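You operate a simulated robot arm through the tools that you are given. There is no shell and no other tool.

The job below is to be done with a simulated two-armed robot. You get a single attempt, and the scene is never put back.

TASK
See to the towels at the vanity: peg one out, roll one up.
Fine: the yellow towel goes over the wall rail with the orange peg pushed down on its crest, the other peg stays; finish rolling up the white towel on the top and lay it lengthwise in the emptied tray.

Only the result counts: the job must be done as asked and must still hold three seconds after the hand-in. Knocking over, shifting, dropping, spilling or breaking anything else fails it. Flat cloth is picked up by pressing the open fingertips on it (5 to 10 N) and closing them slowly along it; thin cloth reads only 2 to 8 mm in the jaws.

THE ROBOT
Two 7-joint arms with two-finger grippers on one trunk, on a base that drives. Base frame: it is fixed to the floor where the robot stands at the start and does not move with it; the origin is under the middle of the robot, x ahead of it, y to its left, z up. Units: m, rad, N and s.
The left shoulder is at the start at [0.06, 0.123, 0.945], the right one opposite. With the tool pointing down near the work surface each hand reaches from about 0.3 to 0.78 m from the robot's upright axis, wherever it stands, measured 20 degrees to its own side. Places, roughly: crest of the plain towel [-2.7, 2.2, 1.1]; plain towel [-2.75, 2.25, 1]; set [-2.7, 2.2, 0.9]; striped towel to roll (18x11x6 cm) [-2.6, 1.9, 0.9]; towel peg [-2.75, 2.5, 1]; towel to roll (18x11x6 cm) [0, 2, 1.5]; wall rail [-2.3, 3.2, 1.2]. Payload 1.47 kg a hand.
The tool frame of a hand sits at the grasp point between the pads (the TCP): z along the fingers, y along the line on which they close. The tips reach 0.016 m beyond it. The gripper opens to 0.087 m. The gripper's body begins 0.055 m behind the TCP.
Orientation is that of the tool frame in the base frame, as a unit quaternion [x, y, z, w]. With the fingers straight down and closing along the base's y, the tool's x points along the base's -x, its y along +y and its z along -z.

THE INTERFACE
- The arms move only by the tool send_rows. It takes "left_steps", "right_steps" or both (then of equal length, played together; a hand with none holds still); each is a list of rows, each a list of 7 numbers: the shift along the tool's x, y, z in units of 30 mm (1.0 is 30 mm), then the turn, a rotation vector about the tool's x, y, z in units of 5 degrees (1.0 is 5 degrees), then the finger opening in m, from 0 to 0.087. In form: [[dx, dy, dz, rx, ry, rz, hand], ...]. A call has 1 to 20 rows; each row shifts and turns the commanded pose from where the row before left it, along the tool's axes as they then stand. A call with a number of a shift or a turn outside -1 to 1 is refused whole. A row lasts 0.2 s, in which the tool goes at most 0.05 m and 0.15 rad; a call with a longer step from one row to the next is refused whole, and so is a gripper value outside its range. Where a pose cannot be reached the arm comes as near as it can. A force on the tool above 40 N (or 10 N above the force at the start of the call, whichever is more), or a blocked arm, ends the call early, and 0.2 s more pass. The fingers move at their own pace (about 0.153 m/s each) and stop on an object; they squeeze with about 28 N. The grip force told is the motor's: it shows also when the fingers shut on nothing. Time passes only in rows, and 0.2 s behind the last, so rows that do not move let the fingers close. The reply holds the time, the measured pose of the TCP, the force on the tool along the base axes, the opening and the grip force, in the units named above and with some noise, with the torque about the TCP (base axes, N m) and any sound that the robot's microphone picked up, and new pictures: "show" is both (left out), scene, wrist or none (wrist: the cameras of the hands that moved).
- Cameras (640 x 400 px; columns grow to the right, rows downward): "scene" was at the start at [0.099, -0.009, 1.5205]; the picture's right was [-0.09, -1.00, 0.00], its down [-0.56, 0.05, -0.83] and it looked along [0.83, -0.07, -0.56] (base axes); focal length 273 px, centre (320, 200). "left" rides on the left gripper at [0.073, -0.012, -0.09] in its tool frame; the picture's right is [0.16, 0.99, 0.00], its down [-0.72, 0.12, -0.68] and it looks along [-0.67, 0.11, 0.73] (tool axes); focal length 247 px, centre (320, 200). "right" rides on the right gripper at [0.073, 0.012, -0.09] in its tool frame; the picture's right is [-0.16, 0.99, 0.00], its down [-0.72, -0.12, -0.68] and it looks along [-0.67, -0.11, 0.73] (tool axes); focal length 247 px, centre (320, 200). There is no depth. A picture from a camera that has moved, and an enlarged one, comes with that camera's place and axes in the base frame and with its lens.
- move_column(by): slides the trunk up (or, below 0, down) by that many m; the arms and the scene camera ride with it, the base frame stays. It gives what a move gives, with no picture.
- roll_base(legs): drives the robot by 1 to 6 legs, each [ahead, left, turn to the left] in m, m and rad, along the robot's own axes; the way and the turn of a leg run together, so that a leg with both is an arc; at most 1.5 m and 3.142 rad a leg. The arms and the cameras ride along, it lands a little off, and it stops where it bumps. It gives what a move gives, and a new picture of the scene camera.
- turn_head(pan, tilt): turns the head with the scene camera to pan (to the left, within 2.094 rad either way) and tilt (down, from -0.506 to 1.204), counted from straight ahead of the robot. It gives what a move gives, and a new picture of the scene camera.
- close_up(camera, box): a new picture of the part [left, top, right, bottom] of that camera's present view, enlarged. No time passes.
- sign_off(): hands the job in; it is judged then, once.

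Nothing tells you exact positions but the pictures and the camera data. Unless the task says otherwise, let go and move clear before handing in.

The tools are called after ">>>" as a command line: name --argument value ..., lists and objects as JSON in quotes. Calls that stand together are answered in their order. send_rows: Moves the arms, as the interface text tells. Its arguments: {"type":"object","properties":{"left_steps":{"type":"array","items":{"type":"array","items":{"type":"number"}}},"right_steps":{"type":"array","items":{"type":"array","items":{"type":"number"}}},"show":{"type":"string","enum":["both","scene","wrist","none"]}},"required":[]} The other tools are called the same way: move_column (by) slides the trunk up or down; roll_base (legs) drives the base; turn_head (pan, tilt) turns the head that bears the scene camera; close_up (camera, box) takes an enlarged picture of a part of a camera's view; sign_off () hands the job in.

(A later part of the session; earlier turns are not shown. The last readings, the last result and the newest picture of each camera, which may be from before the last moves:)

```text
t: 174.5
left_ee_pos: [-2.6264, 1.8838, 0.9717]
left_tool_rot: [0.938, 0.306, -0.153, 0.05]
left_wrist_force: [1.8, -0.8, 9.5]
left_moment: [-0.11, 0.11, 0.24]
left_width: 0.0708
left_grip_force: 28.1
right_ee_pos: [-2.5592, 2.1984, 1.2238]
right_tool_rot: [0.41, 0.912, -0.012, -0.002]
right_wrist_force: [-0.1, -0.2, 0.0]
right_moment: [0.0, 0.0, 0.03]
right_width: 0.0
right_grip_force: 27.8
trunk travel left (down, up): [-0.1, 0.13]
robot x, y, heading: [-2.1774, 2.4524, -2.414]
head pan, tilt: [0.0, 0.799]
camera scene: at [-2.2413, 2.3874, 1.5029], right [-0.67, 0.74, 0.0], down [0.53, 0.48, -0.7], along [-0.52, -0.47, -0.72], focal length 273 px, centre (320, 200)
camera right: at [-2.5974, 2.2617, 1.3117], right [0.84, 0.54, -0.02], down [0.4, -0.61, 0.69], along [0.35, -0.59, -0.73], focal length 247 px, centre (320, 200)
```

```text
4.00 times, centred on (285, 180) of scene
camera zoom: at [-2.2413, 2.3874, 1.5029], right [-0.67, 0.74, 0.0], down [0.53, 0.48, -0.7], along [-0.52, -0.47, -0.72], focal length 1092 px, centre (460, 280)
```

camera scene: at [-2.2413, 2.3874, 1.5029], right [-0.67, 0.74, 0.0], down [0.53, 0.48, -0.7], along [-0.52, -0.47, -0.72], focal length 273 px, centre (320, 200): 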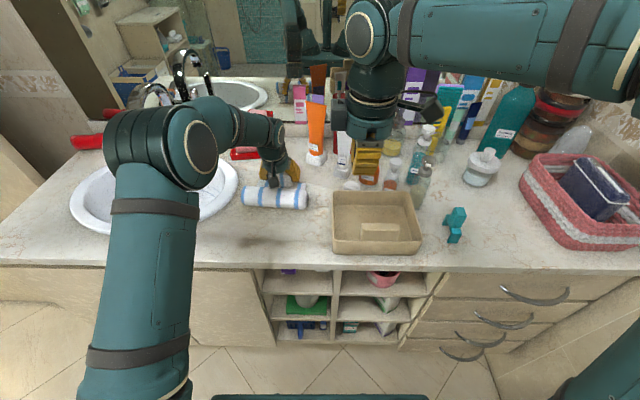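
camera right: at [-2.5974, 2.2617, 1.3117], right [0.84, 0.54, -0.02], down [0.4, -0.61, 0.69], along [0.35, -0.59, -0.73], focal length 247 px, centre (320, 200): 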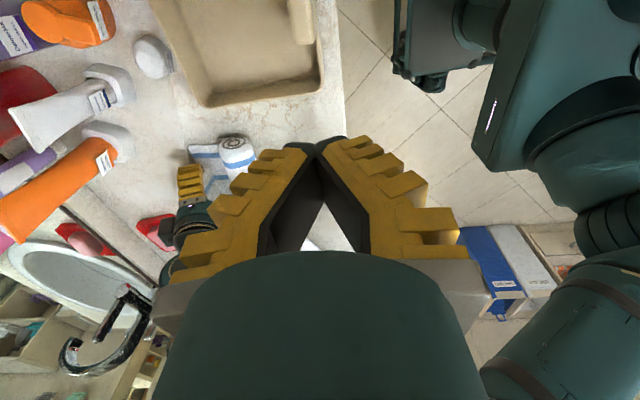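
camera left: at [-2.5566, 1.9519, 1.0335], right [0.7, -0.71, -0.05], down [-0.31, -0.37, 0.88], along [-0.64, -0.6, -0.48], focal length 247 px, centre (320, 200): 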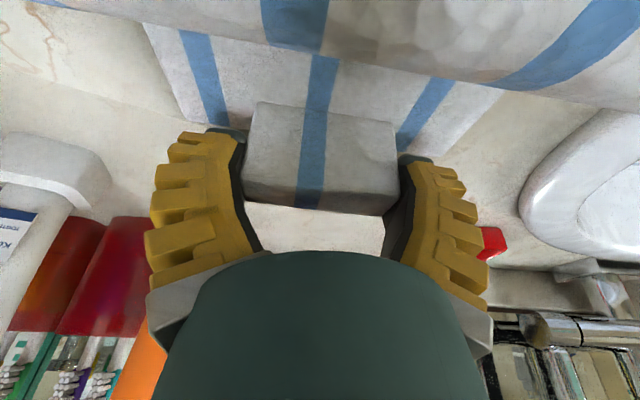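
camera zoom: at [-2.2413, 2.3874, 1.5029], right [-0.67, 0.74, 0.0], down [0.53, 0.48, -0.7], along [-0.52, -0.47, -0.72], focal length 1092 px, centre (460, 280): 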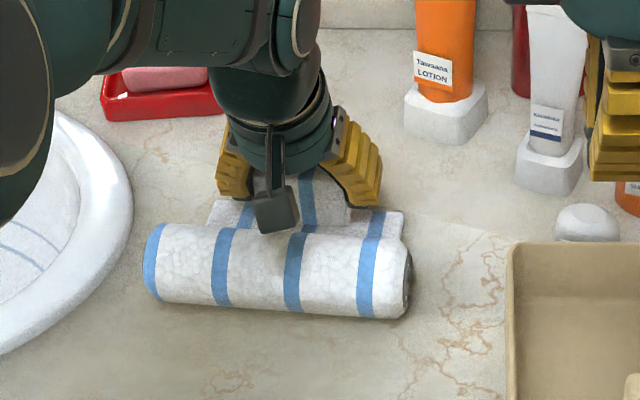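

The towel stayed. I release the tab, lift the left hand away, and see whether the roll holds.

>>> send_rows --left_steps '[[0, 0, -0.1, 0, 0, 0, 0.0], [0, 0, 0, 0, 0, 0, 0.04], [0, 0, 0, 0, 0, 0, 0.087], [0, 0, 0, 0, 0, 0, 0.087], [0, 0, -0.5, 0, 0, 0, 0.087], [0, 0, -0.8, 0, 0, 0, 0.087], [0, 0, -0.8, 0, 0.9, 0, 0.087], [0, 0, -0.8, 0, 0.9, 0, 0.087], [0, 0, -0.8, 0, 0.9, 0, 0.087], [0.3, 0, -0.8, 0, 0.9, 0, 0.087]]' --show "both"

>>> close_up --camera "scene" --box '[230, 130, 340, 230]'

>>> close_up --camera "right" --box '[140, 100, 300, 220]'

```text
t: 176.7
left_ee_pos: [-2.5949, 1.9091, 1.1039]
left_tool_rot: [0.951, 0.31, -0.003, 0.0]
left_wrist_force: [-0.2, 0.7, -0.2]
left_moment: [-0.03, 0.05, 0.03]
left_width: 0.0871
left_grip_force: 0.0
right_ee_pos: [-2.56, 2.1975, 1.2227]
right_tool_rot: [0.411, 0.912, -0.011, -0.003]
right_wrist_force: [-0.4, 0.5, -0.1]
right_moment: [0.03, 0.0, 0.0]
right_width: 0.0
right_grip_force: 28.0
trunk travel left (down, up): [-0.1, 0.13]
robot x, y, heading: [-2.1738, 2.4458, -2.411]
head pan, tilt: [0.0, 0.799]
camera scene: at [-2.2416, 2.3867, 1.5029], right [-0.67, 0.74, 0.0], down [0.53, 0.48, -0.7], along [-0.52, -0.47, -0.72], focal length 273 px, centre (320, 200)
camera left: at [-2.5422, 1.9615, 1.1927], right [0.71, -0.7, 0.0], down [-0.51, -0.52, 0.68], along [-0.48, -0.48, -0.73], focal length 247 px, centre (320, 200)
```

scene: 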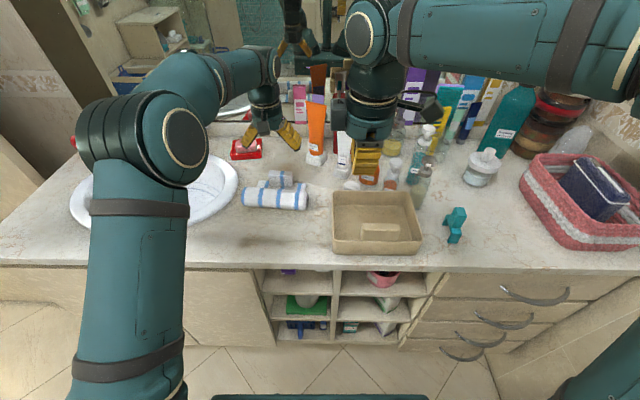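
left: 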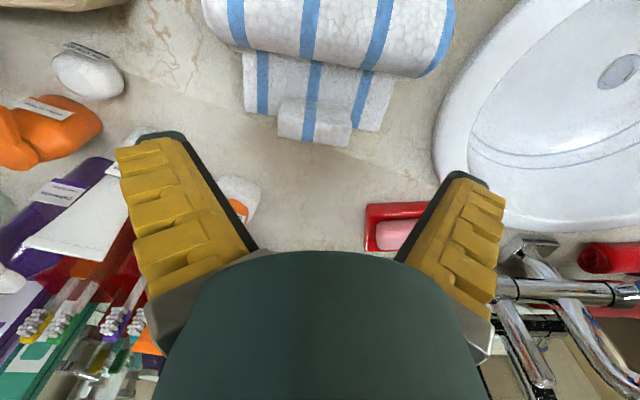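

```text
4.00 times, centred on (285, 180) of scene
camera zoom: at [-2.2416, 2.3867, 1.5029], right [-0.67, 0.74, 0.0], down [0.53, 0.48, -0.7], along [-0.52, -0.47, -0.72], focal length 1092 px, centre (460, 280)
```

zoom: 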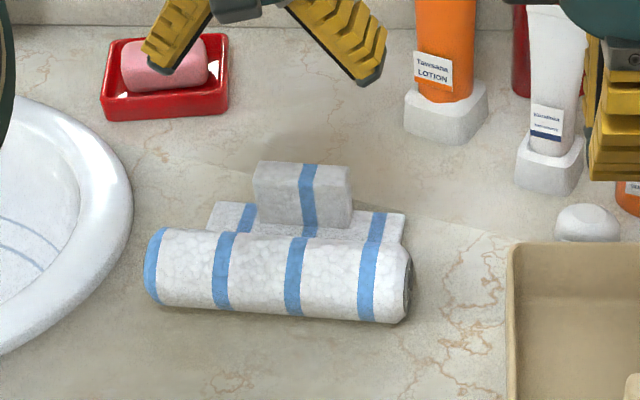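

```text
3.33 times, centred on (220, 160) of right
camera zoom: at [-2.5976, 2.2608, 1.3116], right [0.84, 0.54, -0.02], down [0.4, -0.61, 0.69], along [0.35, -0.59, -0.73], focal length 823 px, centre (653, 333)
```

zoom: 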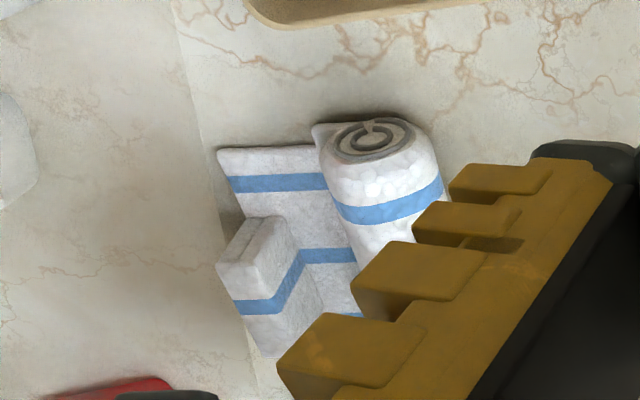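

The towel is now a compact 18×11×6 cm roll with its tab, and it stays put. Next I inspect the tray.

>>> close_up --camera "scene" --box '[310, 170, 440, 265]'

>>> close_up --camera "right" --box '[100, 0, 360, 130]'

```text
4.21 times, centred on (375, 218) of scene
camera zoom: at [-2.2416, 2.3867, 1.5029], right [-0.67, 0.74, 0.0], down [0.53, 0.48, -0.7], along [-0.52, -0.47, -0.72], focal length 1150 px, centre (88, 126)
```

zoom: 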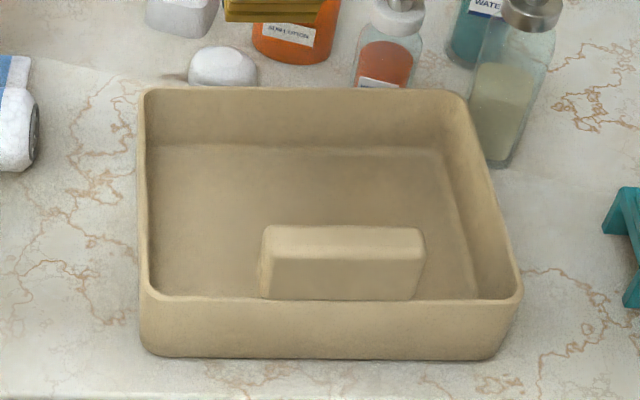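

```text
2.46 times, centred on (230, 65) of right
camera zoom: at [-2.5976, 2.2608, 1.3116], right [0.84, 0.54, -0.02], down [0.4, -0.61, 0.69], along [0.35, -0.59, -0.73], focal length 608 px, centre (542, 532)
```

zoom: 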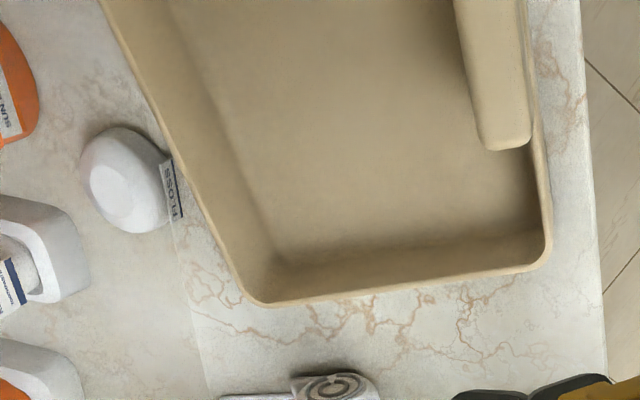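

Tray inner space is about 0.19 × 0.15 m with its own grip tab on the front rim; the roll fits behind that. I clear the right hand away and bring the left hand, pitched 20°, down to the tab again.

>>> send_rows --left_steps '[[0, 0, 0, 0, -1, 0, 0.087], [0, 0, 0, 0, -1, 0, 0.087], [0, 0, 0, 0, -1, 0, 0.087], [0, 0, 0, 0, -1, 0, 0.087], [0.09, 0, 0.78, 0, 0, 0, 0.087], [0.09, 0, 0.78, 0, 0, 0, 0.087], [0.09, 0, 0.78, 0, 0, 0, 0.087], [0.09, 0, 0.78, 0, 0, 0, 0.087]]' --right_steps '[[0.9, 0.5, 0, 0, 0, 0, 0.0], [0.9, 0.5, 0, 0, 0, 0, 0.0], [0.9, 0.5, 0, 0, 0, 0, 0.0], [0.9, 0.5, 0, 0, 0, 0, 0.0], [0.9, 0.5, 0, 0, 0, 0, 0.0], [0.5, 0.5, 0, 0, 0, 0, 0.0], [0, 0.5, 0, 0, 0, 0, 0.0], [0, 0.5, 0, 0, 0, 0, 0.0]]' --show "both"

>>> close_up --camera "scene" --box '[230, 130, 340, 230]'

```text
t: 178.5
left_ee_pos: [-2.6095, 1.894, 1.0137]
left_tool_rot: [0.935, 0.305, -0.169, 0.055]
left_wrist_force: [0.2, 0.4, -0.5]
left_moment: [-0.03, 0.0, 0.0]
left_width: 0.0869
left_grip_force: 0.1
right_ee_pos: [-2.5687, 2.3905, 1.2198]
right_tool_rot: [0.411, 0.912, -0.011, -0.004]
right_wrist_force: [-0.4, 0.5, 0.0]
right_moment: [0.01, 0.02, 0.01]
right_width: 0.0
right_grip_force: 28.1
trunk travel left (down, up): [-0.1, 0.13]
robot x, y, heading: [-2.1746, 2.4468, -2.414]
head pan, tilt: [0.0, 0.799]
camera scene: at [-2.2418, 2.3866, 1.5029], right [-0.67, 0.74, 0.0], down [0.53, 0.48, -0.7], along [-0.52, -0.47, -0.72], focal length 273 px, centre (320, 200)
camera right: at [-2.6063, 2.4533, 1.3072], right [0.84, 0.54, -0.02], down [0.4, -0.61, 0.69], along [0.35, -0.59, -0.73], focal length 247 px, centre (320, 200)
camera left: at [-2.538, 1.9613, 1.0705], right [0.7, -0.71, -0.06], down [-0.29, -0.35, 0.89], along [-0.65, -0.61, -0.45], focal length 247 px, centre (320, 200)
```

scene: 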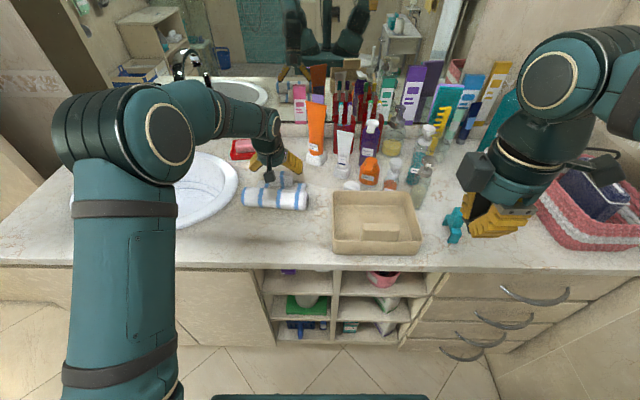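
right: 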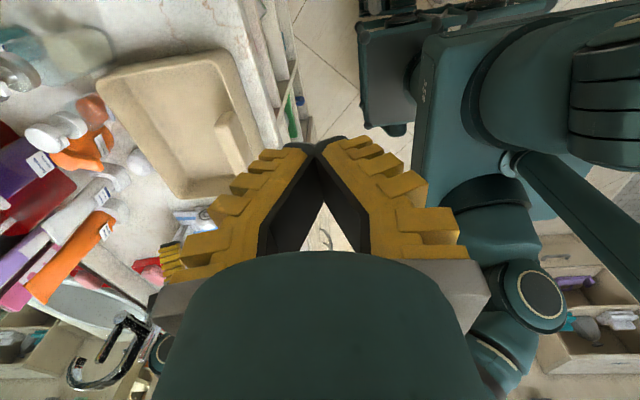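
left: 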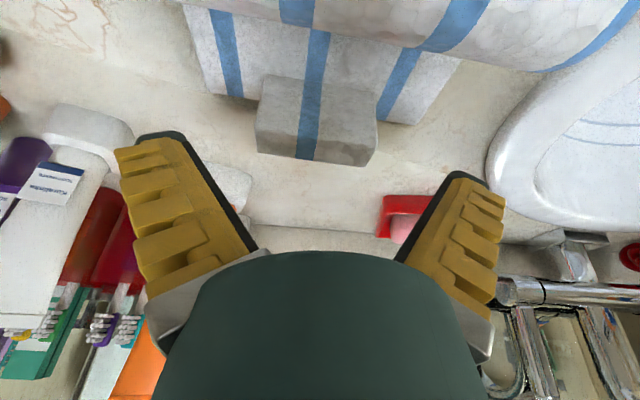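

```text
4.00 times, centred on (285, 180) of scene
camera zoom: at [-2.2418, 2.3866, 1.5029], right [-0.67, 0.74, 0.0], down [0.53, 0.48, -0.7], along [-0.52, -0.47, -0.72], focal length 1092 px, centre (460, 280)
```

zoom: 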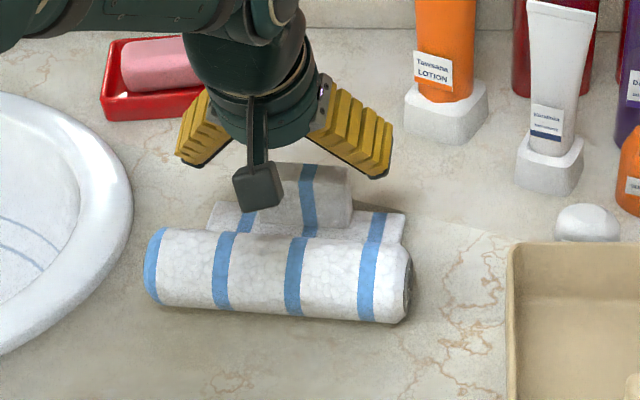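

>>> send_rows --left_steps '[[0.085, -0.15, 0.82, 0, 0, 0, 0.087], [0.085, 0, 0.8, 0, 0, 0, 0.087], [0, 0, 0, 0, 0, 0, 0.07], [0, 0, 0, 0, 0, 0, 0.05], [0, 0, 0, 0, 0, 0, 0.0], [0, 0, 0, 0, 0, 0, 0.0]]' --show "wrist"

>>> close_up --camera "scene" --box '[230, 130, 340, 230]'

```text
t: 179.9
left_ee_pos: [-2.6216, 1.8925, 0.9651]
left_tool_rot: [0.936, 0.305, -0.169, 0.054]
left_wrist_force: [0.6, -1.6, 1.1]
left_moment: [0.03, -0.16, -0.1]
left_width: 0.0721
left_grip_force: 28.1
right_ee_pos: [-2.5684, 2.3895, 1.2183]
right_tool_rot: [0.411, 0.912, -0.012, -0.004]
right_wrist_force: [0.0, -0.6, -0.5]
right_moment: [0.01, 0.0, 0.07]
right_width: 0.0
right_grip_force: 28.0
trunk travel left (down, up): [-0.1, 0.13]
robot x, y, heading: [-2.1779, 2.4475, -2.404]
head pan, tilt: [0.0, 0.799]
camera left: at [-2.5504, 1.9591, 1.0222], right [0.7, -0.71, -0.06], down [-0.29, -0.35, 0.89], along [-0.65, -0.61, -0.45], focal length 247 px, centre (320, 200)
```

left: 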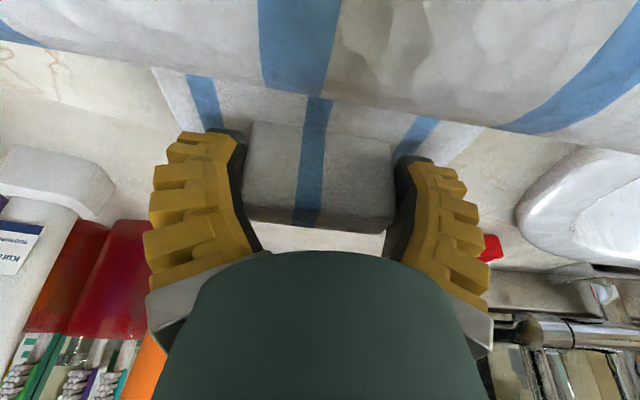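

```text
4.00 times, centred on (285, 180) of scene
camera zoom: at [-2.2418, 2.3864, 1.5028], right [-0.67, 0.74, 0.0], down [0.53, 0.48, -0.7], along [-0.52, -0.47, -0.72], focal length 1092 px, centre (460, 280)
```

zoom: 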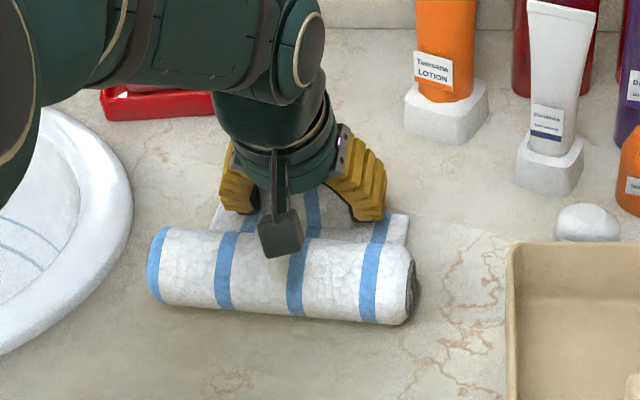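

The tab is held. I lift, tilting the roll side up by 15° so that it cannot unwind.

>>> send_rows --left_steps '[[-0.12, 0, -0.33, 0, 1, 0, 0.0], [-0.18, 0, -0.68, 0, 1, 0, 0.0], [-0.12, 0, -0.69, 0, 1, 0, 0.0], [-0.06, 0, -0.7, 0, 0, 0, 0.0], [-0.06, 0, -0.7, 0, 0, 0, 0.0], [-0.06, 0, -0.7, 0, 0, 0, 0.0]]' --show "both"

>>> close_up --camera "scene" --box '[210, 110, 340, 230]'

>>> close_up --camera "right" --box '[100, 60, 300, 260]'

```text
t: 181.3
left_ee_pos: [-2.6199, 1.8926, 1.0803]
left_tool_rot: [0.95, 0.31, -0.045, 0.014]
left_wrist_force: [-0.9, 0.5, -1.1]
left_moment: [-0.04, 0.03, 0.03]
left_width: 0.0717
left_grip_force: 27.9
right_ee_pos: [-2.5683, 2.3912, 1.218]
right_tool_rot: [0.411, 0.912, -0.01, -0.003]
right_wrist_force: [0.2, 0.2, -0.6]
right_moment: [0.01, -0.01, -0.02]
right_width: 0.0
right_grip_force: 27.6
trunk travel left (down, up): [-0.1, 0.13]
robot x, y, heading: [-2.1751, 2.4474, -2.41]
head pan, tilt: [0.0, 0.799]
camera scene: at [-2.2416, 2.3867, 1.5029], right [-0.67, 0.74, 0.0], down [0.53, 0.48, -0.7], along [-0.52, -0.47, -0.72], focal length 273 px, centre (320, 200)
camera left: at [-2.5625, 1.9485, 1.1613], right [0.71, -0.7, -0.02], down [-0.46, -0.48, 0.75], along [-0.53, -0.52, -0.67], focal length 247 px, centre (320, 200)
```

scene: 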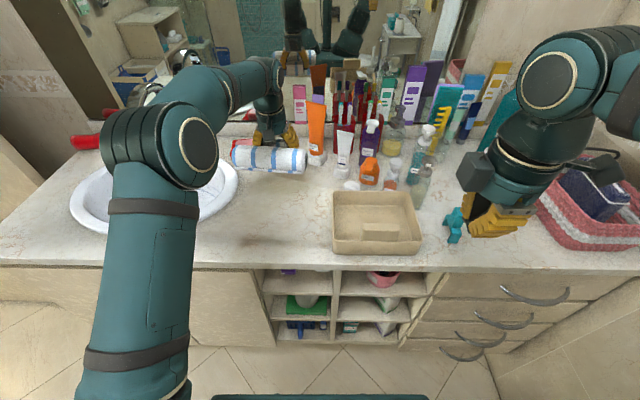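
left: 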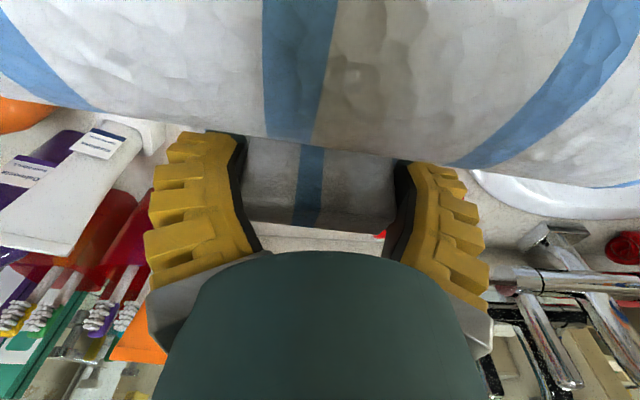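

```text
3.33 times, centred on (275, 170) of scene
camera zoom: at [-2.2416, 2.3867, 1.5029], right [-0.67, 0.74, 0.0], down [0.53, 0.48, -0.7], along [-0.52, -0.47, -0.72], focal length 910 px, centre (470, 300)
```

zoom: 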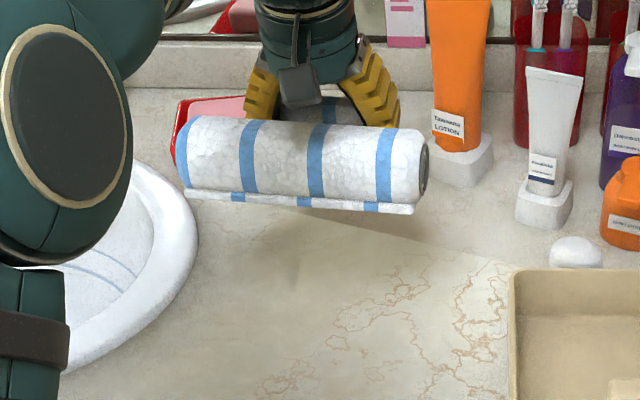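

```text
2.00 times, centred on (200, 160) of right
camera zoom: at [-2.6062, 2.4533, 1.3072], right [0.84, 0.54, -0.02], down [0.4, -0.61, 0.69], along [0.35, -0.59, -0.73], focal length 494 px, centre (560, 280)
```

zoom: 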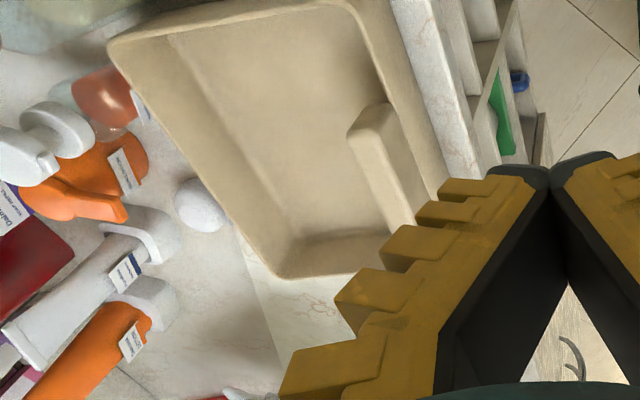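

The roll has settled right up against the tab: fully rolled. I straighten the yaw and carry it over the tray, moving the right hand out of the way.

>>> send_rows --left_steps '[[0, 0, -0.3, 0, 0, -0.6, 0.0], [0, 0, -0.3, 0, 0, -0.6, 0.0], [0.4, -0.7, -0.05, 0, 0, 0, 0.0], [0.4, -0.7, -0.05, 0, 0, 0, 0.0], [0.4, -0.7, -0.05, 0, 0, 0, 0.0], [0.4, -0.7, -0.05, 0, 0, 0, 0.0], [0.4, -0.7, -0.05, 0, 0, 0, 0.0], [0.4, -0.7, -0.05, 0, 0, 0, 0.0]]' --right_steps '[[0.9, 0.3, 0, 0, 0, 0, 0.0], [0.9, 0.5, 0, 0, 0, 0, 0.0], [0.9, 0.5, 0, 0, 0, 0, 0.0], [0.5, 0.5, 0, 0, 0, 0, 0.0], [0, 0.5, 0, 0, 0, 0, 0.0], [0, 0, 0, 0, 0, 0, 0.0], [0, 0, 0, 0, 0, 0, 0.0], [0, 0, 0, 0, 0, 0, 0.0]]' --show "scene"

```text
t: 183.1
left_ee_pos: [-2.652, 2.0352, 1.1022]
left_tool_rot: [0.932, 0.36, -0.047, 0.013]
left_wrist_force: [-0.5, 0.8, -1.3]
left_moment: [-0.01, 0.03, 0.0]
left_width: 0.0716
left_grip_force: 28.2
right_ee_pos: [-2.5823, 2.509, 1.2156]
right_tool_rot: [0.411, 0.911, -0.011, -0.003]
right_wrist_force: [-0.7, 1.4, 0.5]
right_moment: [-0.02, -0.01, -0.04]
right_width: 0.0
right_grip_force: 27.9
trunk travel left (down, up): [-0.1, 0.13]
robot x, y, heading: [-2.1769, 2.4483, -2.405]
head pan, tilt: [0.0, 0.799]
camera scene: at [-2.2421, 2.3869, 1.5028], right [-0.67, 0.74, 0.0], down [0.53, 0.48, -0.7], along [-0.52, -0.47, -0.72], focal length 273 px, centre (320, 200)
```

scene: 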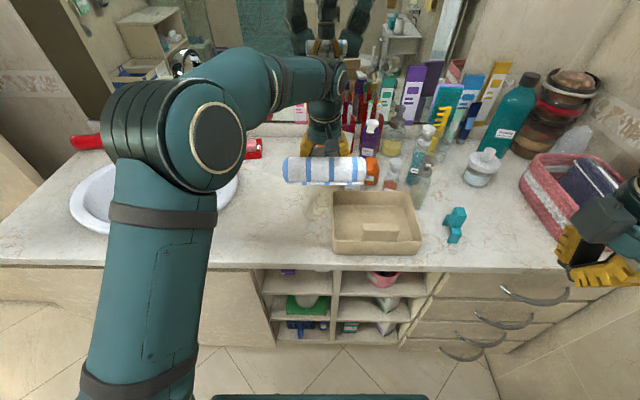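

>>> send_rows --left_steps '[[0.25, -0.88, 0, 0, 0, 0, 0.0], [0.25, -0.88, 0, 0, 0, 0, 0.0], [0.25, -0.88, 0, 0, 0, 0, 0.0], [0.25, -0.88, 0, 0, 0, 0, 0.0], [0.25, -0.88, 0, 0, 0, 0, 0.0], [0, 0, 0, 0, 0, 0, 0.0]]' --show "both"

>>> close_up --camera "scene" --box '[310, 130, 450, 265]'

>>> close_up --camera "right" --box '[0, 0, 640, 400]'

```text
t: 184.5
left_ee_pos: [-2.7153, 2.1593, 1.0995]
left_tool_rot: [0.932, 0.359, -0.047, 0.011]
left_wrist_force: [-0.8, 0.2, -0.6]
left_moment: [0.01, 0.06, -0.04]
left_width: 0.0716
left_grip_force: 28.1
right_ee_pos: [-2.5805, 2.5069, 1.2158]
right_tool_rot: [0.411, 0.912, -0.011, -0.003]
right_wrist_force: [0.5, -0.6, -0.4]
right_moment: [0.0, -0.02, -0.01]
right_width: 0.0002
right_grip_force: 28.2
trunk travel left (down, up): [-0.1, 0.13]
robot x, y, heading: [-2.1752, 2.4473, -2.409]
head pan, tilt: [0.0, 0.799]
camera scene: at [-2.2416, 2.3858, 1.5028], right [-0.67, 0.74, 0.0], down [0.53, 0.48, -0.7], along [-0.52, -0.47, -0.72], focal length 273 px, centre (320, 200)
camera left: at [-2.6623, 2.2206, 1.1821], right [0.78, -0.63, -0.03], down [-0.4, -0.53, 0.74], along [-0.48, -0.57, -0.67], focal length 247 px, centre (320, 200)
```

scene: 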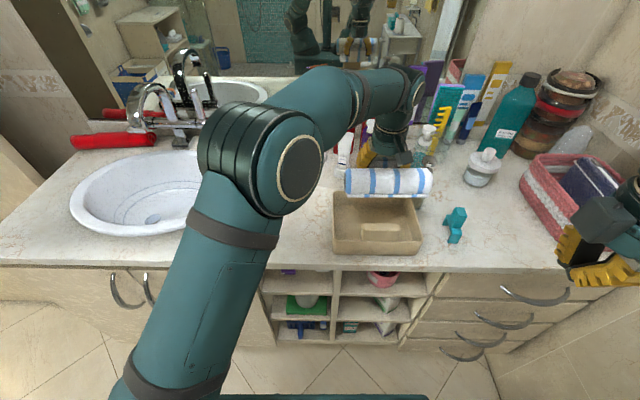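
left: 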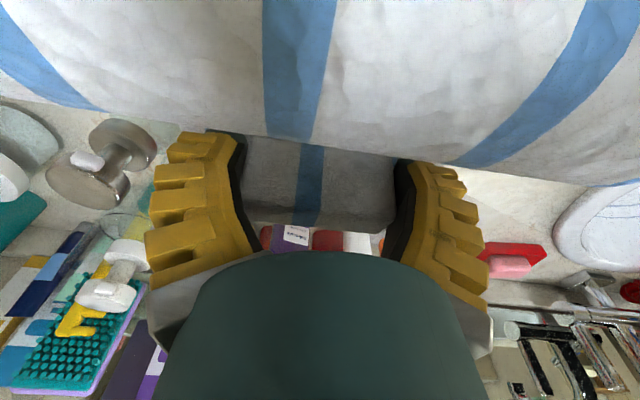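

```text
2.96 times, centred on (380, 198) of scene
camera zoom: at [-2.2416, 2.3858, 1.5028], right [-0.67, 0.74, 0.0], down [0.53, 0.48, -0.7], along [-0.52, -0.47, -0.72], focal length 809 px, centre (142, 207)
```

zoom: 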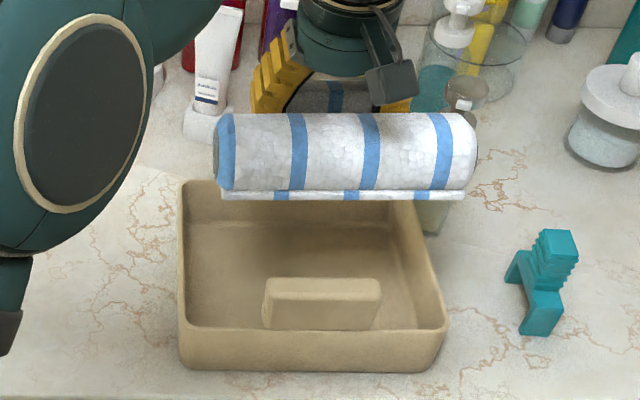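

```text
1.00 times, centred on (320, 200) of right (not enlarged: the box is as wide or as high as the picture)
camera zoom: at [-2.6185, 2.5701, 1.3051], right [0.84, 0.54, -0.02], down [0.4, -0.61, 0.69], along [0.35, -0.59, -0.73], focal length 247 px, centre (320, 200)
```

zoom: 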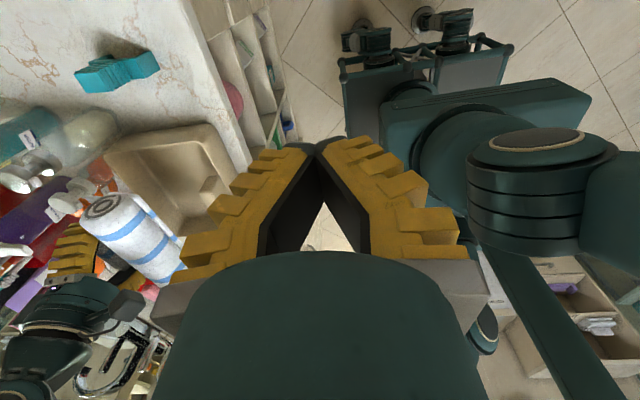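

The bundle hovers over the tray; it's ~9 mm too far right. I correct that, level it mostly and lower to just above the rim.

>>> send_rows --left_steps '[[0, 0.3, 0, 0, -1, 0, 0.0], [0, 0, 0.3, 0, -1, 0, 0.0], [0.1, 0, 0.5, 0, 0, 0, 0.0], [0.1, 0, 0.5, 0, 0, 0, 0.0], [0.1, 0, 0.45, 0, 0, 0, 0.0], [0, 0, 0, 0, 0, 0, 0.0]]' --show "wrist"

>>> close_up --camera "scene" --box '[310, 130, 450, 265]'

>>> close_up --camera "right" --box '[40, 90, 280, 290]'

```text
t: 185.9
left_ee_pos: [-2.7105, 2.15, 1.0477]
left_tool_rot: [0.924, 0.357, -0.128, 0.043]
left_wrist_force: [0.2, -0.4, -0.5]
left_moment: [-0.06, 0.05, 0.01]
left_width: 0.0717
left_grip_force: 27.8
right_ee_pos: [-2.5803, 2.5084, 1.2169]
right_tool_rot: [0.411, 0.911, -0.011, -0.003]
right_wrist_force: [-0.1, 0.1, 1.0]
right_moment: [0.01, 0.01, 0.0]
right_width: 0.0
right_grip_force: 27.7
trunk travel left (down, up): [-0.1, 0.13]
robot x, y, heading: [-2.174, 2.4477, -2.409]
head pan, tilt: [0.0, 0.799]
camera left: at [-2.6494, 2.2202, 1.1138], right [0.78, -0.63, -0.05], down [-0.3, -0.44, 0.85], along [-0.56, -0.64, -0.53], focal length 247 px, centre (320, 200)
```

left: 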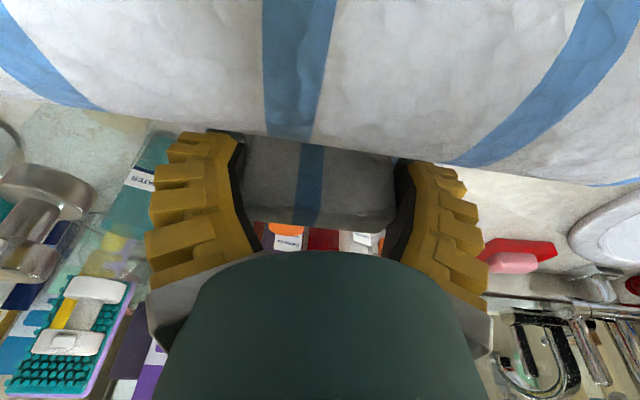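

```text
2.96 times, centred on (380, 198) of scene
camera zoom: at [-2.2418, 2.3864, 1.5029], right [-0.67, 0.74, 0.0], down [0.53, 0.48, -0.7], along [-0.52, -0.47, -0.72], focal length 809 px, centre (142, 207)
```

zoom: 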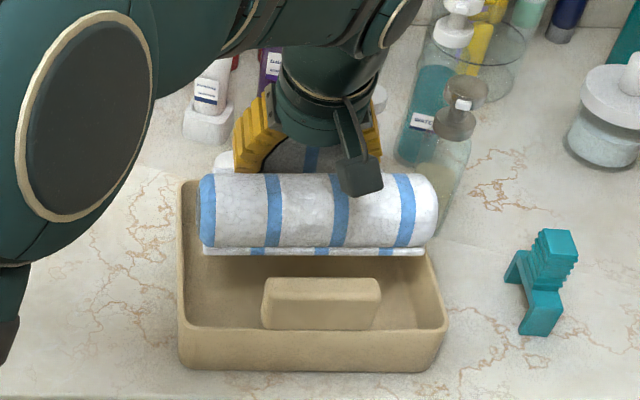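

```text
2.00 times, centred on (160, 190) of right
camera zoom: at [-2.6187, 2.5707, 1.305], right [0.84, 0.54, -0.02], down [0.4, -0.61, 0.69], along [0.35, -0.59, -0.73], focal length 494 px, centre (640, 220)
```

zoom: 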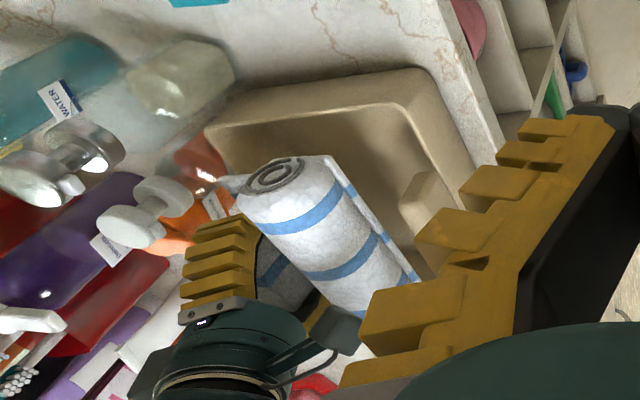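

Centred well now. I lower it into the tray.

>>> send_rows --left_steps '[[0.134, 0, 0.48, 0, 0, 0, 0.0], [0.134, 0, 0.48, 0, 0, 0, 0.0], [0.134, 0, 0.48, 0, 0, 0, 0.0], [0.07, 0, 0.25, 0, 0, 0, 0.0]]' --show "none"

>>> close_up --camera "scene" --box '[310, 130, 450, 265]'

>>> close_up --camera "right" --box '[40, 90, 280, 290]'

```text
t: 186.9
left_ee_pos: [-2.7119, 2.1511, 0.994]
left_tool_rot: [0.925, 0.357, -0.126, 0.043]
left_wrist_force: [-0.6, -0.3, -1.7]
left_moment: [-0.05, 0.01, -0.04]
left_width: 0.0711
left_grip_force: 28.3
right_ee_pos: [-2.5802, 2.5084, 1.2161]
right_tool_rot: [0.411, 0.912, -0.011, -0.004]
right_wrist_force: [-0.1, -0.2, -0.1]
right_moment: [-0.02, -0.01, -0.01]
right_width: 0.0
right_grip_force: 28.5
trunk travel left (down, up): [-0.1, 0.13]
robot x, y, heading: [-2.1713, 2.4466, -2.415]
head pan, tilt: [0.0, 0.799]
```

```text
2.96 times, centred on (380, 198) of scene
camera zoom: at [-2.242, 2.3864, 1.5028], right [-0.67, 0.74, 0.0], down [0.53, 0.48, -0.7], along [-0.52, -0.47, -0.72], focal length 809 px, centre (142, 207)
```

zoom: 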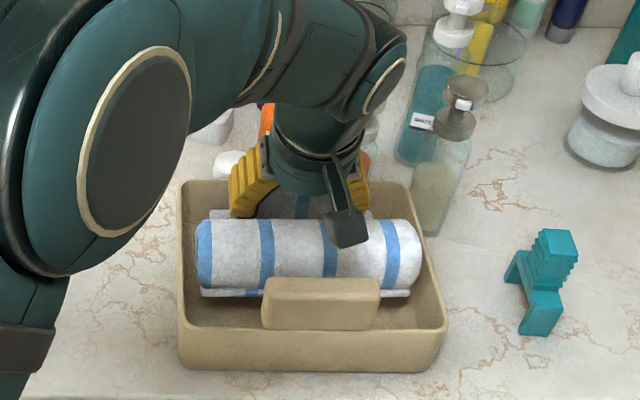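

```text
2.00 times, centred on (160, 190) of right
camera zoom: at [-2.6188, 2.5706, 1.3049], right [0.84, 0.54, -0.02], down [0.4, -0.61, 0.69], along [0.35, -0.59, -0.73], focal length 494 px, centre (640, 220)
```

zoom: 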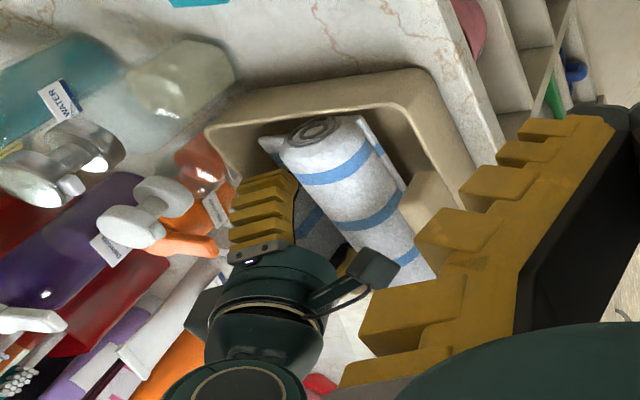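

It's within the walls. I lower the last 2 cm while levelling.

>>> send_rows --left_steps '[[0.07, -0.03, 0.25, 0, -0.5, 0, 0.0], [0.07, 0, 0.25, 0, -0.4, 0, 0.0], [0.03, 0, 0.1, 0, 0, 0, 0.0], [0, 0, 0, 0, 0, 0, 0.0]]' --show "none"

>>> close_up --camera "scene" --box '[310, 130, 450, 265]'

>>> close_up --camera "right" --box '[40, 90, 280, 290]'

```text
t: 187.9
left_ee_pos: [-2.7133, 2.1508, 0.9784]
left_tool_rot: [0.918, 0.355, -0.166, 0.056]
left_wrist_force: [-3.0, -0.7, 18.1]
left_moment: [1.74, -1.82, 0.09]
left_width: 0.071
left_grip_force: 28.0
right_ee_pos: [-2.5805, 2.5079, 1.2166]
right_tool_rot: [0.411, 0.912, -0.012, -0.004]
right_wrist_force: [0.0, -0.5, -0.2]
right_moment: [-0.01, 0.02, -0.02]
right_width: 0.0001
right_grip_force: 27.6
trunk travel left (down, up): [-0.1, 0.13]
robot x, y, heading: [-2.1779, 2.4487, -2.413]
head pan, tilt: [0.0, 0.799]
```

```text
2.96 times, centred on (380, 198) of scene
camera zoom: at [-2.241, 2.3868, 1.5031], right [-0.67, 0.74, 0.0], down [0.53, 0.48, -0.7], along [-0.52, -0.47, -0.72], focal length 809 px, centre (142, 207)
```

zoom: 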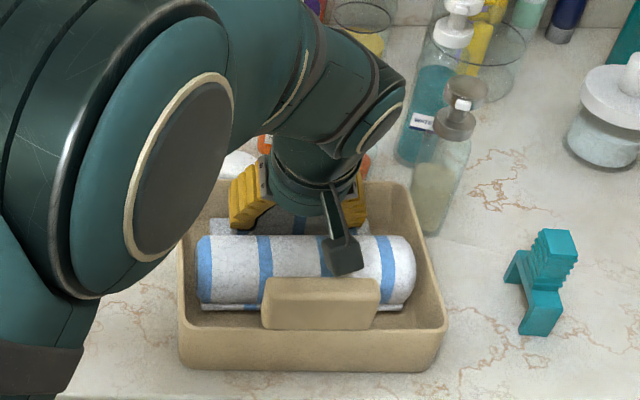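

```text
2.00 times, centred on (160, 190) of right
camera zoom: at [-2.618, 2.571, 1.3054], right [0.84, 0.54, -0.02], down [0.4, -0.61, 0.69], along [0.35, -0.59, -0.73], focal length 494 px, centre (640, 220)
```

zoom: 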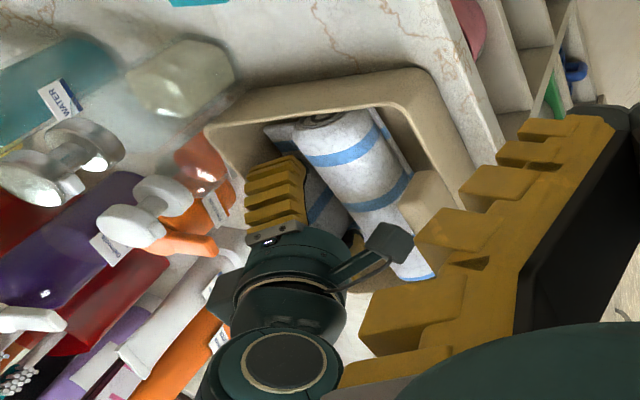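

The hand's camera box is touching the tray's own grip tab (force ~14 cm toward me). I back off by pitching up 10° and rising slightly, then check.

>>> send_rows --left_steps '[[0, 0, -0.15, 0, 0.5, 0, 0.0], [0, 0, -0.05, 0, 1, 0, 0.0], [0, 0, 0, 0, 0.7, 0, 0.0], [0, 0, 0, 0, 0, 0, 0.0]]' --show "none"

>>> close_up --camera "scene" --box '[310, 130, 450, 265]'

```text
t: 188.9
left_ee_pos: [-2.7106, 2.152, 0.9825]
left_tool_rot: [0.931, 0.358, -0.075, 0.022]
left_wrist_force: [-0.7, -0.4, -1.0]
left_moment: [-0.05, 0.04, 0.01]
left_width: 0.0713
left_grip_force: 28.1
right_ee_pos: [-2.5823, 2.5081, 1.2163]
right_tool_rot: [0.411, 0.912, -0.011, -0.003]
right_wrist_force: [0.3, 1.1, -0.4]
right_moment: [-0.02, 0.04, -0.02]
right_width: 0.0
right_grip_force: 28.1
trunk travel left (down, up): [-0.1, 0.13]
robot x, y, heading: [-2.1715, 2.4434, -2.414]
head pan, tilt: [0.0, 0.799]
```

```text
2.96 times, centred on (380, 198) of scene
camera zoom: at [-2.2419, 2.3864, 1.5028], right [-0.67, 0.74, 0.0], down [0.53, 0.48, -0.7], along [-0.52, -0.47, -0.72], focal length 809 px, centre (142, 207)
```

zoom: 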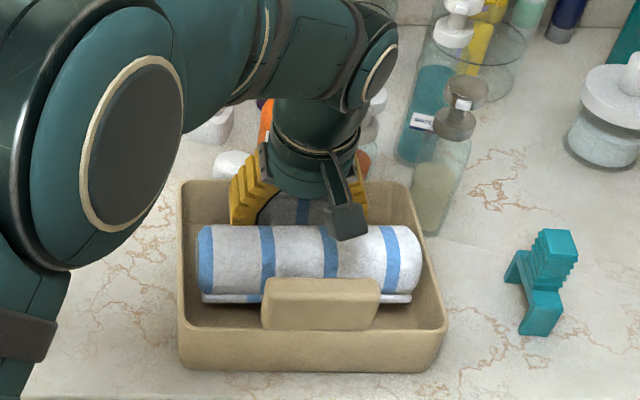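

Clear again. I lower a few mm more and release gently.

>>> send_rows --left_steps '[[0.03, 0, 0.12, 0, 0, 0, 0.0], [0.03, 0, 0.12, 0, 0, 0, 0.0], [0, 0, 0, 0, 0, 0, 0.0]]' --show "none"

```text
t: 189.7
left_ee_pos: [-2.7091, 2.1513, 0.9738]
left_tool_rot: [0.93, 0.358, -0.074, 0.022]
left_wrist_force: [-0.7, 0.5, -0.3]
left_moment: [-0.08, 0.06, 0.0]
left_width: 0.071
left_grip_force: 28.1
right_ee_pos: [-2.581, 2.5071, 1.2163]
right_tool_rot: [0.411, 0.912, -0.011, -0.003]
right_wrist_force: [0.7, -0.8, -0.5]
right_moment: [0.0, 0.0, 0.02]
right_width: 0.0002
right_grip_force: 28.1
trunk travel left (down, up): [-0.1, 0.13]
robot x, y, heading: [-2.176, 2.4461, -2.415]
head pan, tilt: [0.0, 0.799]
```

>>> send_rows --left_steps '[[0.02, 0, 0.1, 0, 0, 0, 0.0], [0, 0, 0, 0, 0, 0, 0.03], [0, 0, 0, 0, 0, 0, 0.072], [0, 0, 0, 0, 0, 0, 0.08], [0, 0, 0, 0, 0, 0, 0.087], [0, 0, 0, 0, 0, 0, 0.087], [0, 0, -0.3, 0, 0, 0, 0.087], [0, 0, -0.5, 0, 0, 0, 0.087], [0, 0, -0.8, 0, 0, 0, 0.087], [0, 0, -0.9, 0, 0, 0, 0.087], [0, 0, -0.9, 0, 0, 0, 0.087], [0, 0, -0.9, 0, 0, 0, 0.087]]' --show "both"

>>> close_up --camera "scene" --box '[310, 130, 450, 265]'

>>> close_up --camera "right" --box '[40, 90, 280, 290]'

```text
t: 192.3
left_ee_pos: [-2.6957, 2.1633, 1.0992]
left_tool_rot: [0.93, 0.359, -0.075, 0.022]
left_wrist_force: [0.3, 0.6, -0.1]
left_moment: [0.01, 0.02, -0.02]
left_width: 0.087
left_grip_force: 0.0
right_ee_pos: [-2.5802, 2.5077, 1.2169]
right_tool_rot: [0.41, 0.912, -0.011, -0.003]
right_wrist_force: [-0.3, -0.3, -0.1]
right_moment: [0.01, 0.02, 0.0]
right_width: 0.0
right_grip_force: 28.3
trunk travel left (down, up): [-0.1, 0.13]
robot x, y, heading: [-2.1767, 2.4442, -2.41]
head pan, tilt: [0.0, 0.799]
camera scene: at [-2.2414, 2.3866, 1.5029], right [-0.67, 0.74, 0.0], down [0.53, 0.48, -0.7], along [-0.52, -0.47, -0.72], focal length 273 px, centre (320, 200)
camera left: at [-2.6394, 2.228, 1.1749], right [0.78, -0.63, -0.04], down [-0.37, -0.5, 0.78], along [-0.51, -0.6, -0.62], focal length 247 px, centre (320, 200)
```

scene: 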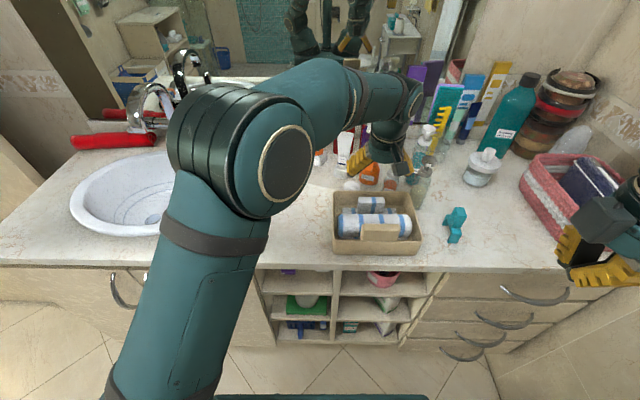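
left: 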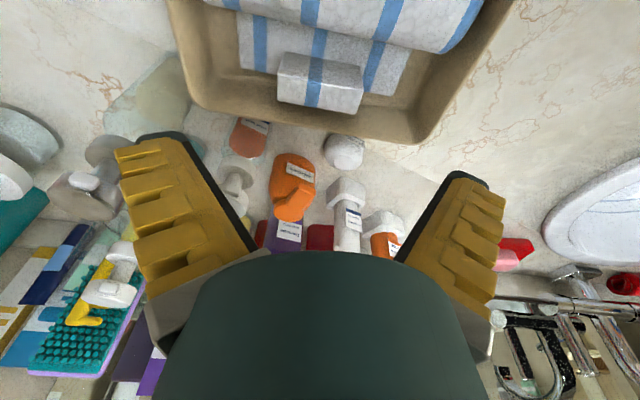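

```text
2.96 times, centred on (380, 198) of scene
camera zoom: at [-2.2414, 2.3866, 1.5029], right [-0.67, 0.74, 0.0], down [0.53, 0.48, -0.7], along [-0.52, -0.47, -0.72], focal length 809 px, centre (142, 207)
```

zoom: 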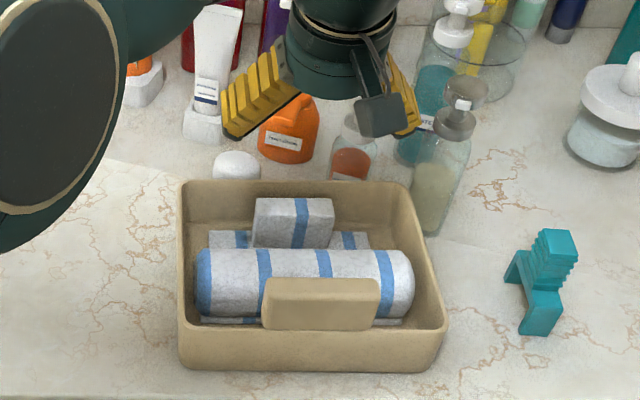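

```text
2.00 times, centred on (160, 190) of right
camera zoom: at [-2.6183, 2.5709, 1.3051], right [0.84, 0.54, -0.02], down [0.4, -0.61, 0.69], along [0.35, -0.59, -0.73], focal length 494 px, centre (640, 220)
```

zoom: 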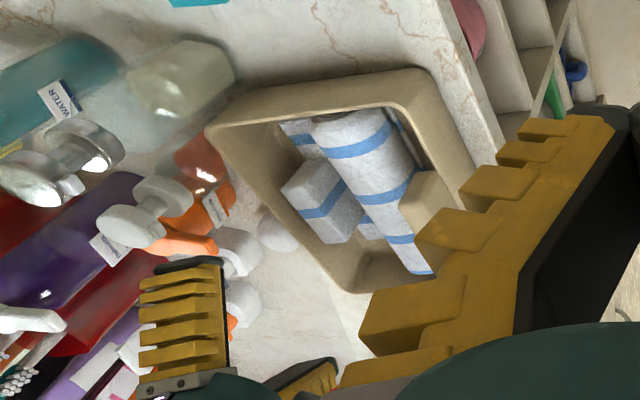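

The towel lies lengthwise in the tray, but the roll rolled back about 3 cm from its tab when it dropped flat. I'll close the left hand and gently drag the roll's top away from me to wind it up tight again.

>>> send_rows --left_steps '[[0.7, 0, -0.1, 0, 0, 0, 0.0], [0.7, 0, -0.1, 0, 0, 0, 0.0], [0.7, 0, -0.1, 0, 0, 0, 0.0], [0.1, 0, 0.6, 0, 0, 0, 0.0], [0.1, 0, 0.6, 0, 0, 0, 0.0], [0.1, 0, 0.6, 0, 0, 0, 0.0], [0, 0, 0, 0, 0, 0, 0.0]]' --show "none"

>>> close_up --camera "scene" --box '[310, 130, 450, 265]'

>>> close_up --camera "right" --box '[40, 90, 280, 290]'

```text
t: 193.9
left_ee_pos: [-2.6453, 2.2075, 1.0427]
left_tool_rot: [0.93, 0.358, -0.075, 0.023]
left_wrist_force: [-0.1, -0.1, -0.4]
left_moment: [-0.02, 0.02, 0.0]
left_width: 0.0001
left_grip_force: 28.4
right_ee_pos: [-2.5806, 2.5072, 1.2167]
right_tool_rot: [0.41, 0.912, -0.011, -0.002]
right_wrist_force: [-0.2, -0.3, -0.6]
right_moment: [0.0, 0.02, -0.04]
right_width: 0.0
right_grip_force: 28.1
trunk travel left (down, up): [-0.1, 0.13]
robot x, y, heading: [-2.1711, 2.4461, -2.404]
head pan, tilt: [0.0, 0.799]
```

```text
2.96 times, centred on (380, 198) of scene
camera zoom: at [-2.2415, 2.3865, 1.5029], right [-0.67, 0.74, 0.0], down [0.53, 0.48, -0.7], along [-0.52, -0.47, -0.72], focal length 809 px, centre (142, 207)
```

zoom: 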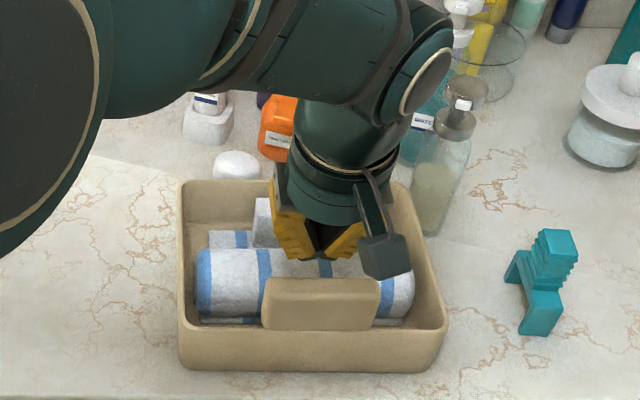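

```text
2.00 times, centred on (160, 190) of right
camera zoom: at [-2.6185, 2.5707, 1.305], right [0.84, 0.54, -0.02], down [0.4, -0.61, 0.69], along [0.35, -0.59, -0.73], focal length 494 px, centre (640, 220)
```

zoom: 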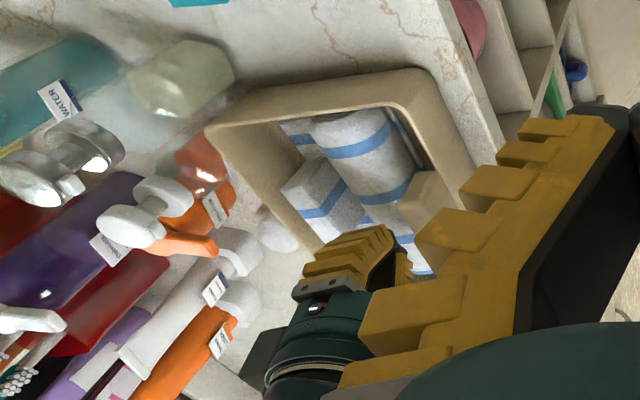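

>>> send_rows --left_steps '[[0.04, 0, 0.2, 0, 0, 0, 0.0], [0.04, 0, 0.2, 0, 0, 0, 0.0], [0.02, 0, 0.15, 0, 0, 0, 0.0]]' --show "none"

```text
t: 194.7
left_ee_pos: [-2.6462, 2.2085, 1.0266]
left_tool_rot: [0.93, 0.358, -0.074, 0.023]
left_wrist_force: [-0.5, -0.3, 0.3]
left_moment: [-0.01, 0.03, 0.0]
left_width: 0.0001
left_grip_force: 27.9
right_ee_pos: [-2.5801, 2.5084, 1.2168]
right_tool_rot: [0.41, 0.912, -0.01, -0.003]
right_wrist_force: [-0.4, 0.5, 0.1]
right_moment: [-0.03, -0.03, -0.01]
right_width: 0.0
right_grip_force: 28.1
trunk travel left (down, up): [-0.1, 0.13]
robot x, y, heading: [-2.1783, 2.4477, -2.412]
head pan, tilt: [0.0, 0.799]
```

>>> send_rows --left_steps '[[0.02, 0, 0.1, 0, 0, 0, 0.0], [0.02, 0, 0.1, 0, 0, 0, 0.0], [0.02, 0, 0.1, 0, 0, 0, 0.0]]' --show "none"

>>> close_up --camera "right" --box '[120, 120, 280, 260]'

```text
t: 195.5
left_ee_pos: [-2.6463, 2.2074, 1.018]
left_tool_rot: [0.931, 0.358, -0.074, 0.023]
left_wrist_force: [-0.3, -0.5, 0.2]
left_moment: [0.01, -0.01, 0.01]
left_width: 0.0001
left_grip_force: 27.7
right_ee_pos: [-2.5821, 2.5071, 1.2162]
right_tool_rot: [0.411, 0.912, -0.011, -0.003]
right_wrist_force: [-0.2, 0.0, -0.1]
right_moment: [-0.02, -0.03, -0.02]
right_width: 0.0
right_grip_force: 27.8
trunk travel left (down, up): [-0.1, 0.13]
robot x, y, heading: [-2.1758, 2.4528, -2.408]
head pan, tilt: [0.0, 0.799]
```

```text
2.86 times, centred on (200, 190) of right
camera zoom: at [-2.6188, 2.5707, 1.3049], right [0.84, 0.54, -0.02], down [0.4, -0.61, 0.69], along [0.35, -0.59, -0.73], focal length 706 px, centre (663, 229)
```

zoom: 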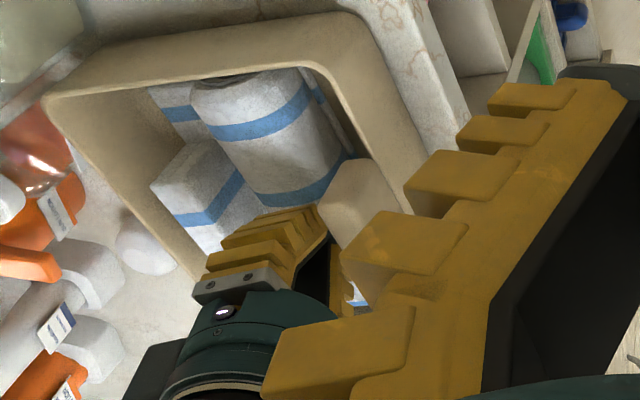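

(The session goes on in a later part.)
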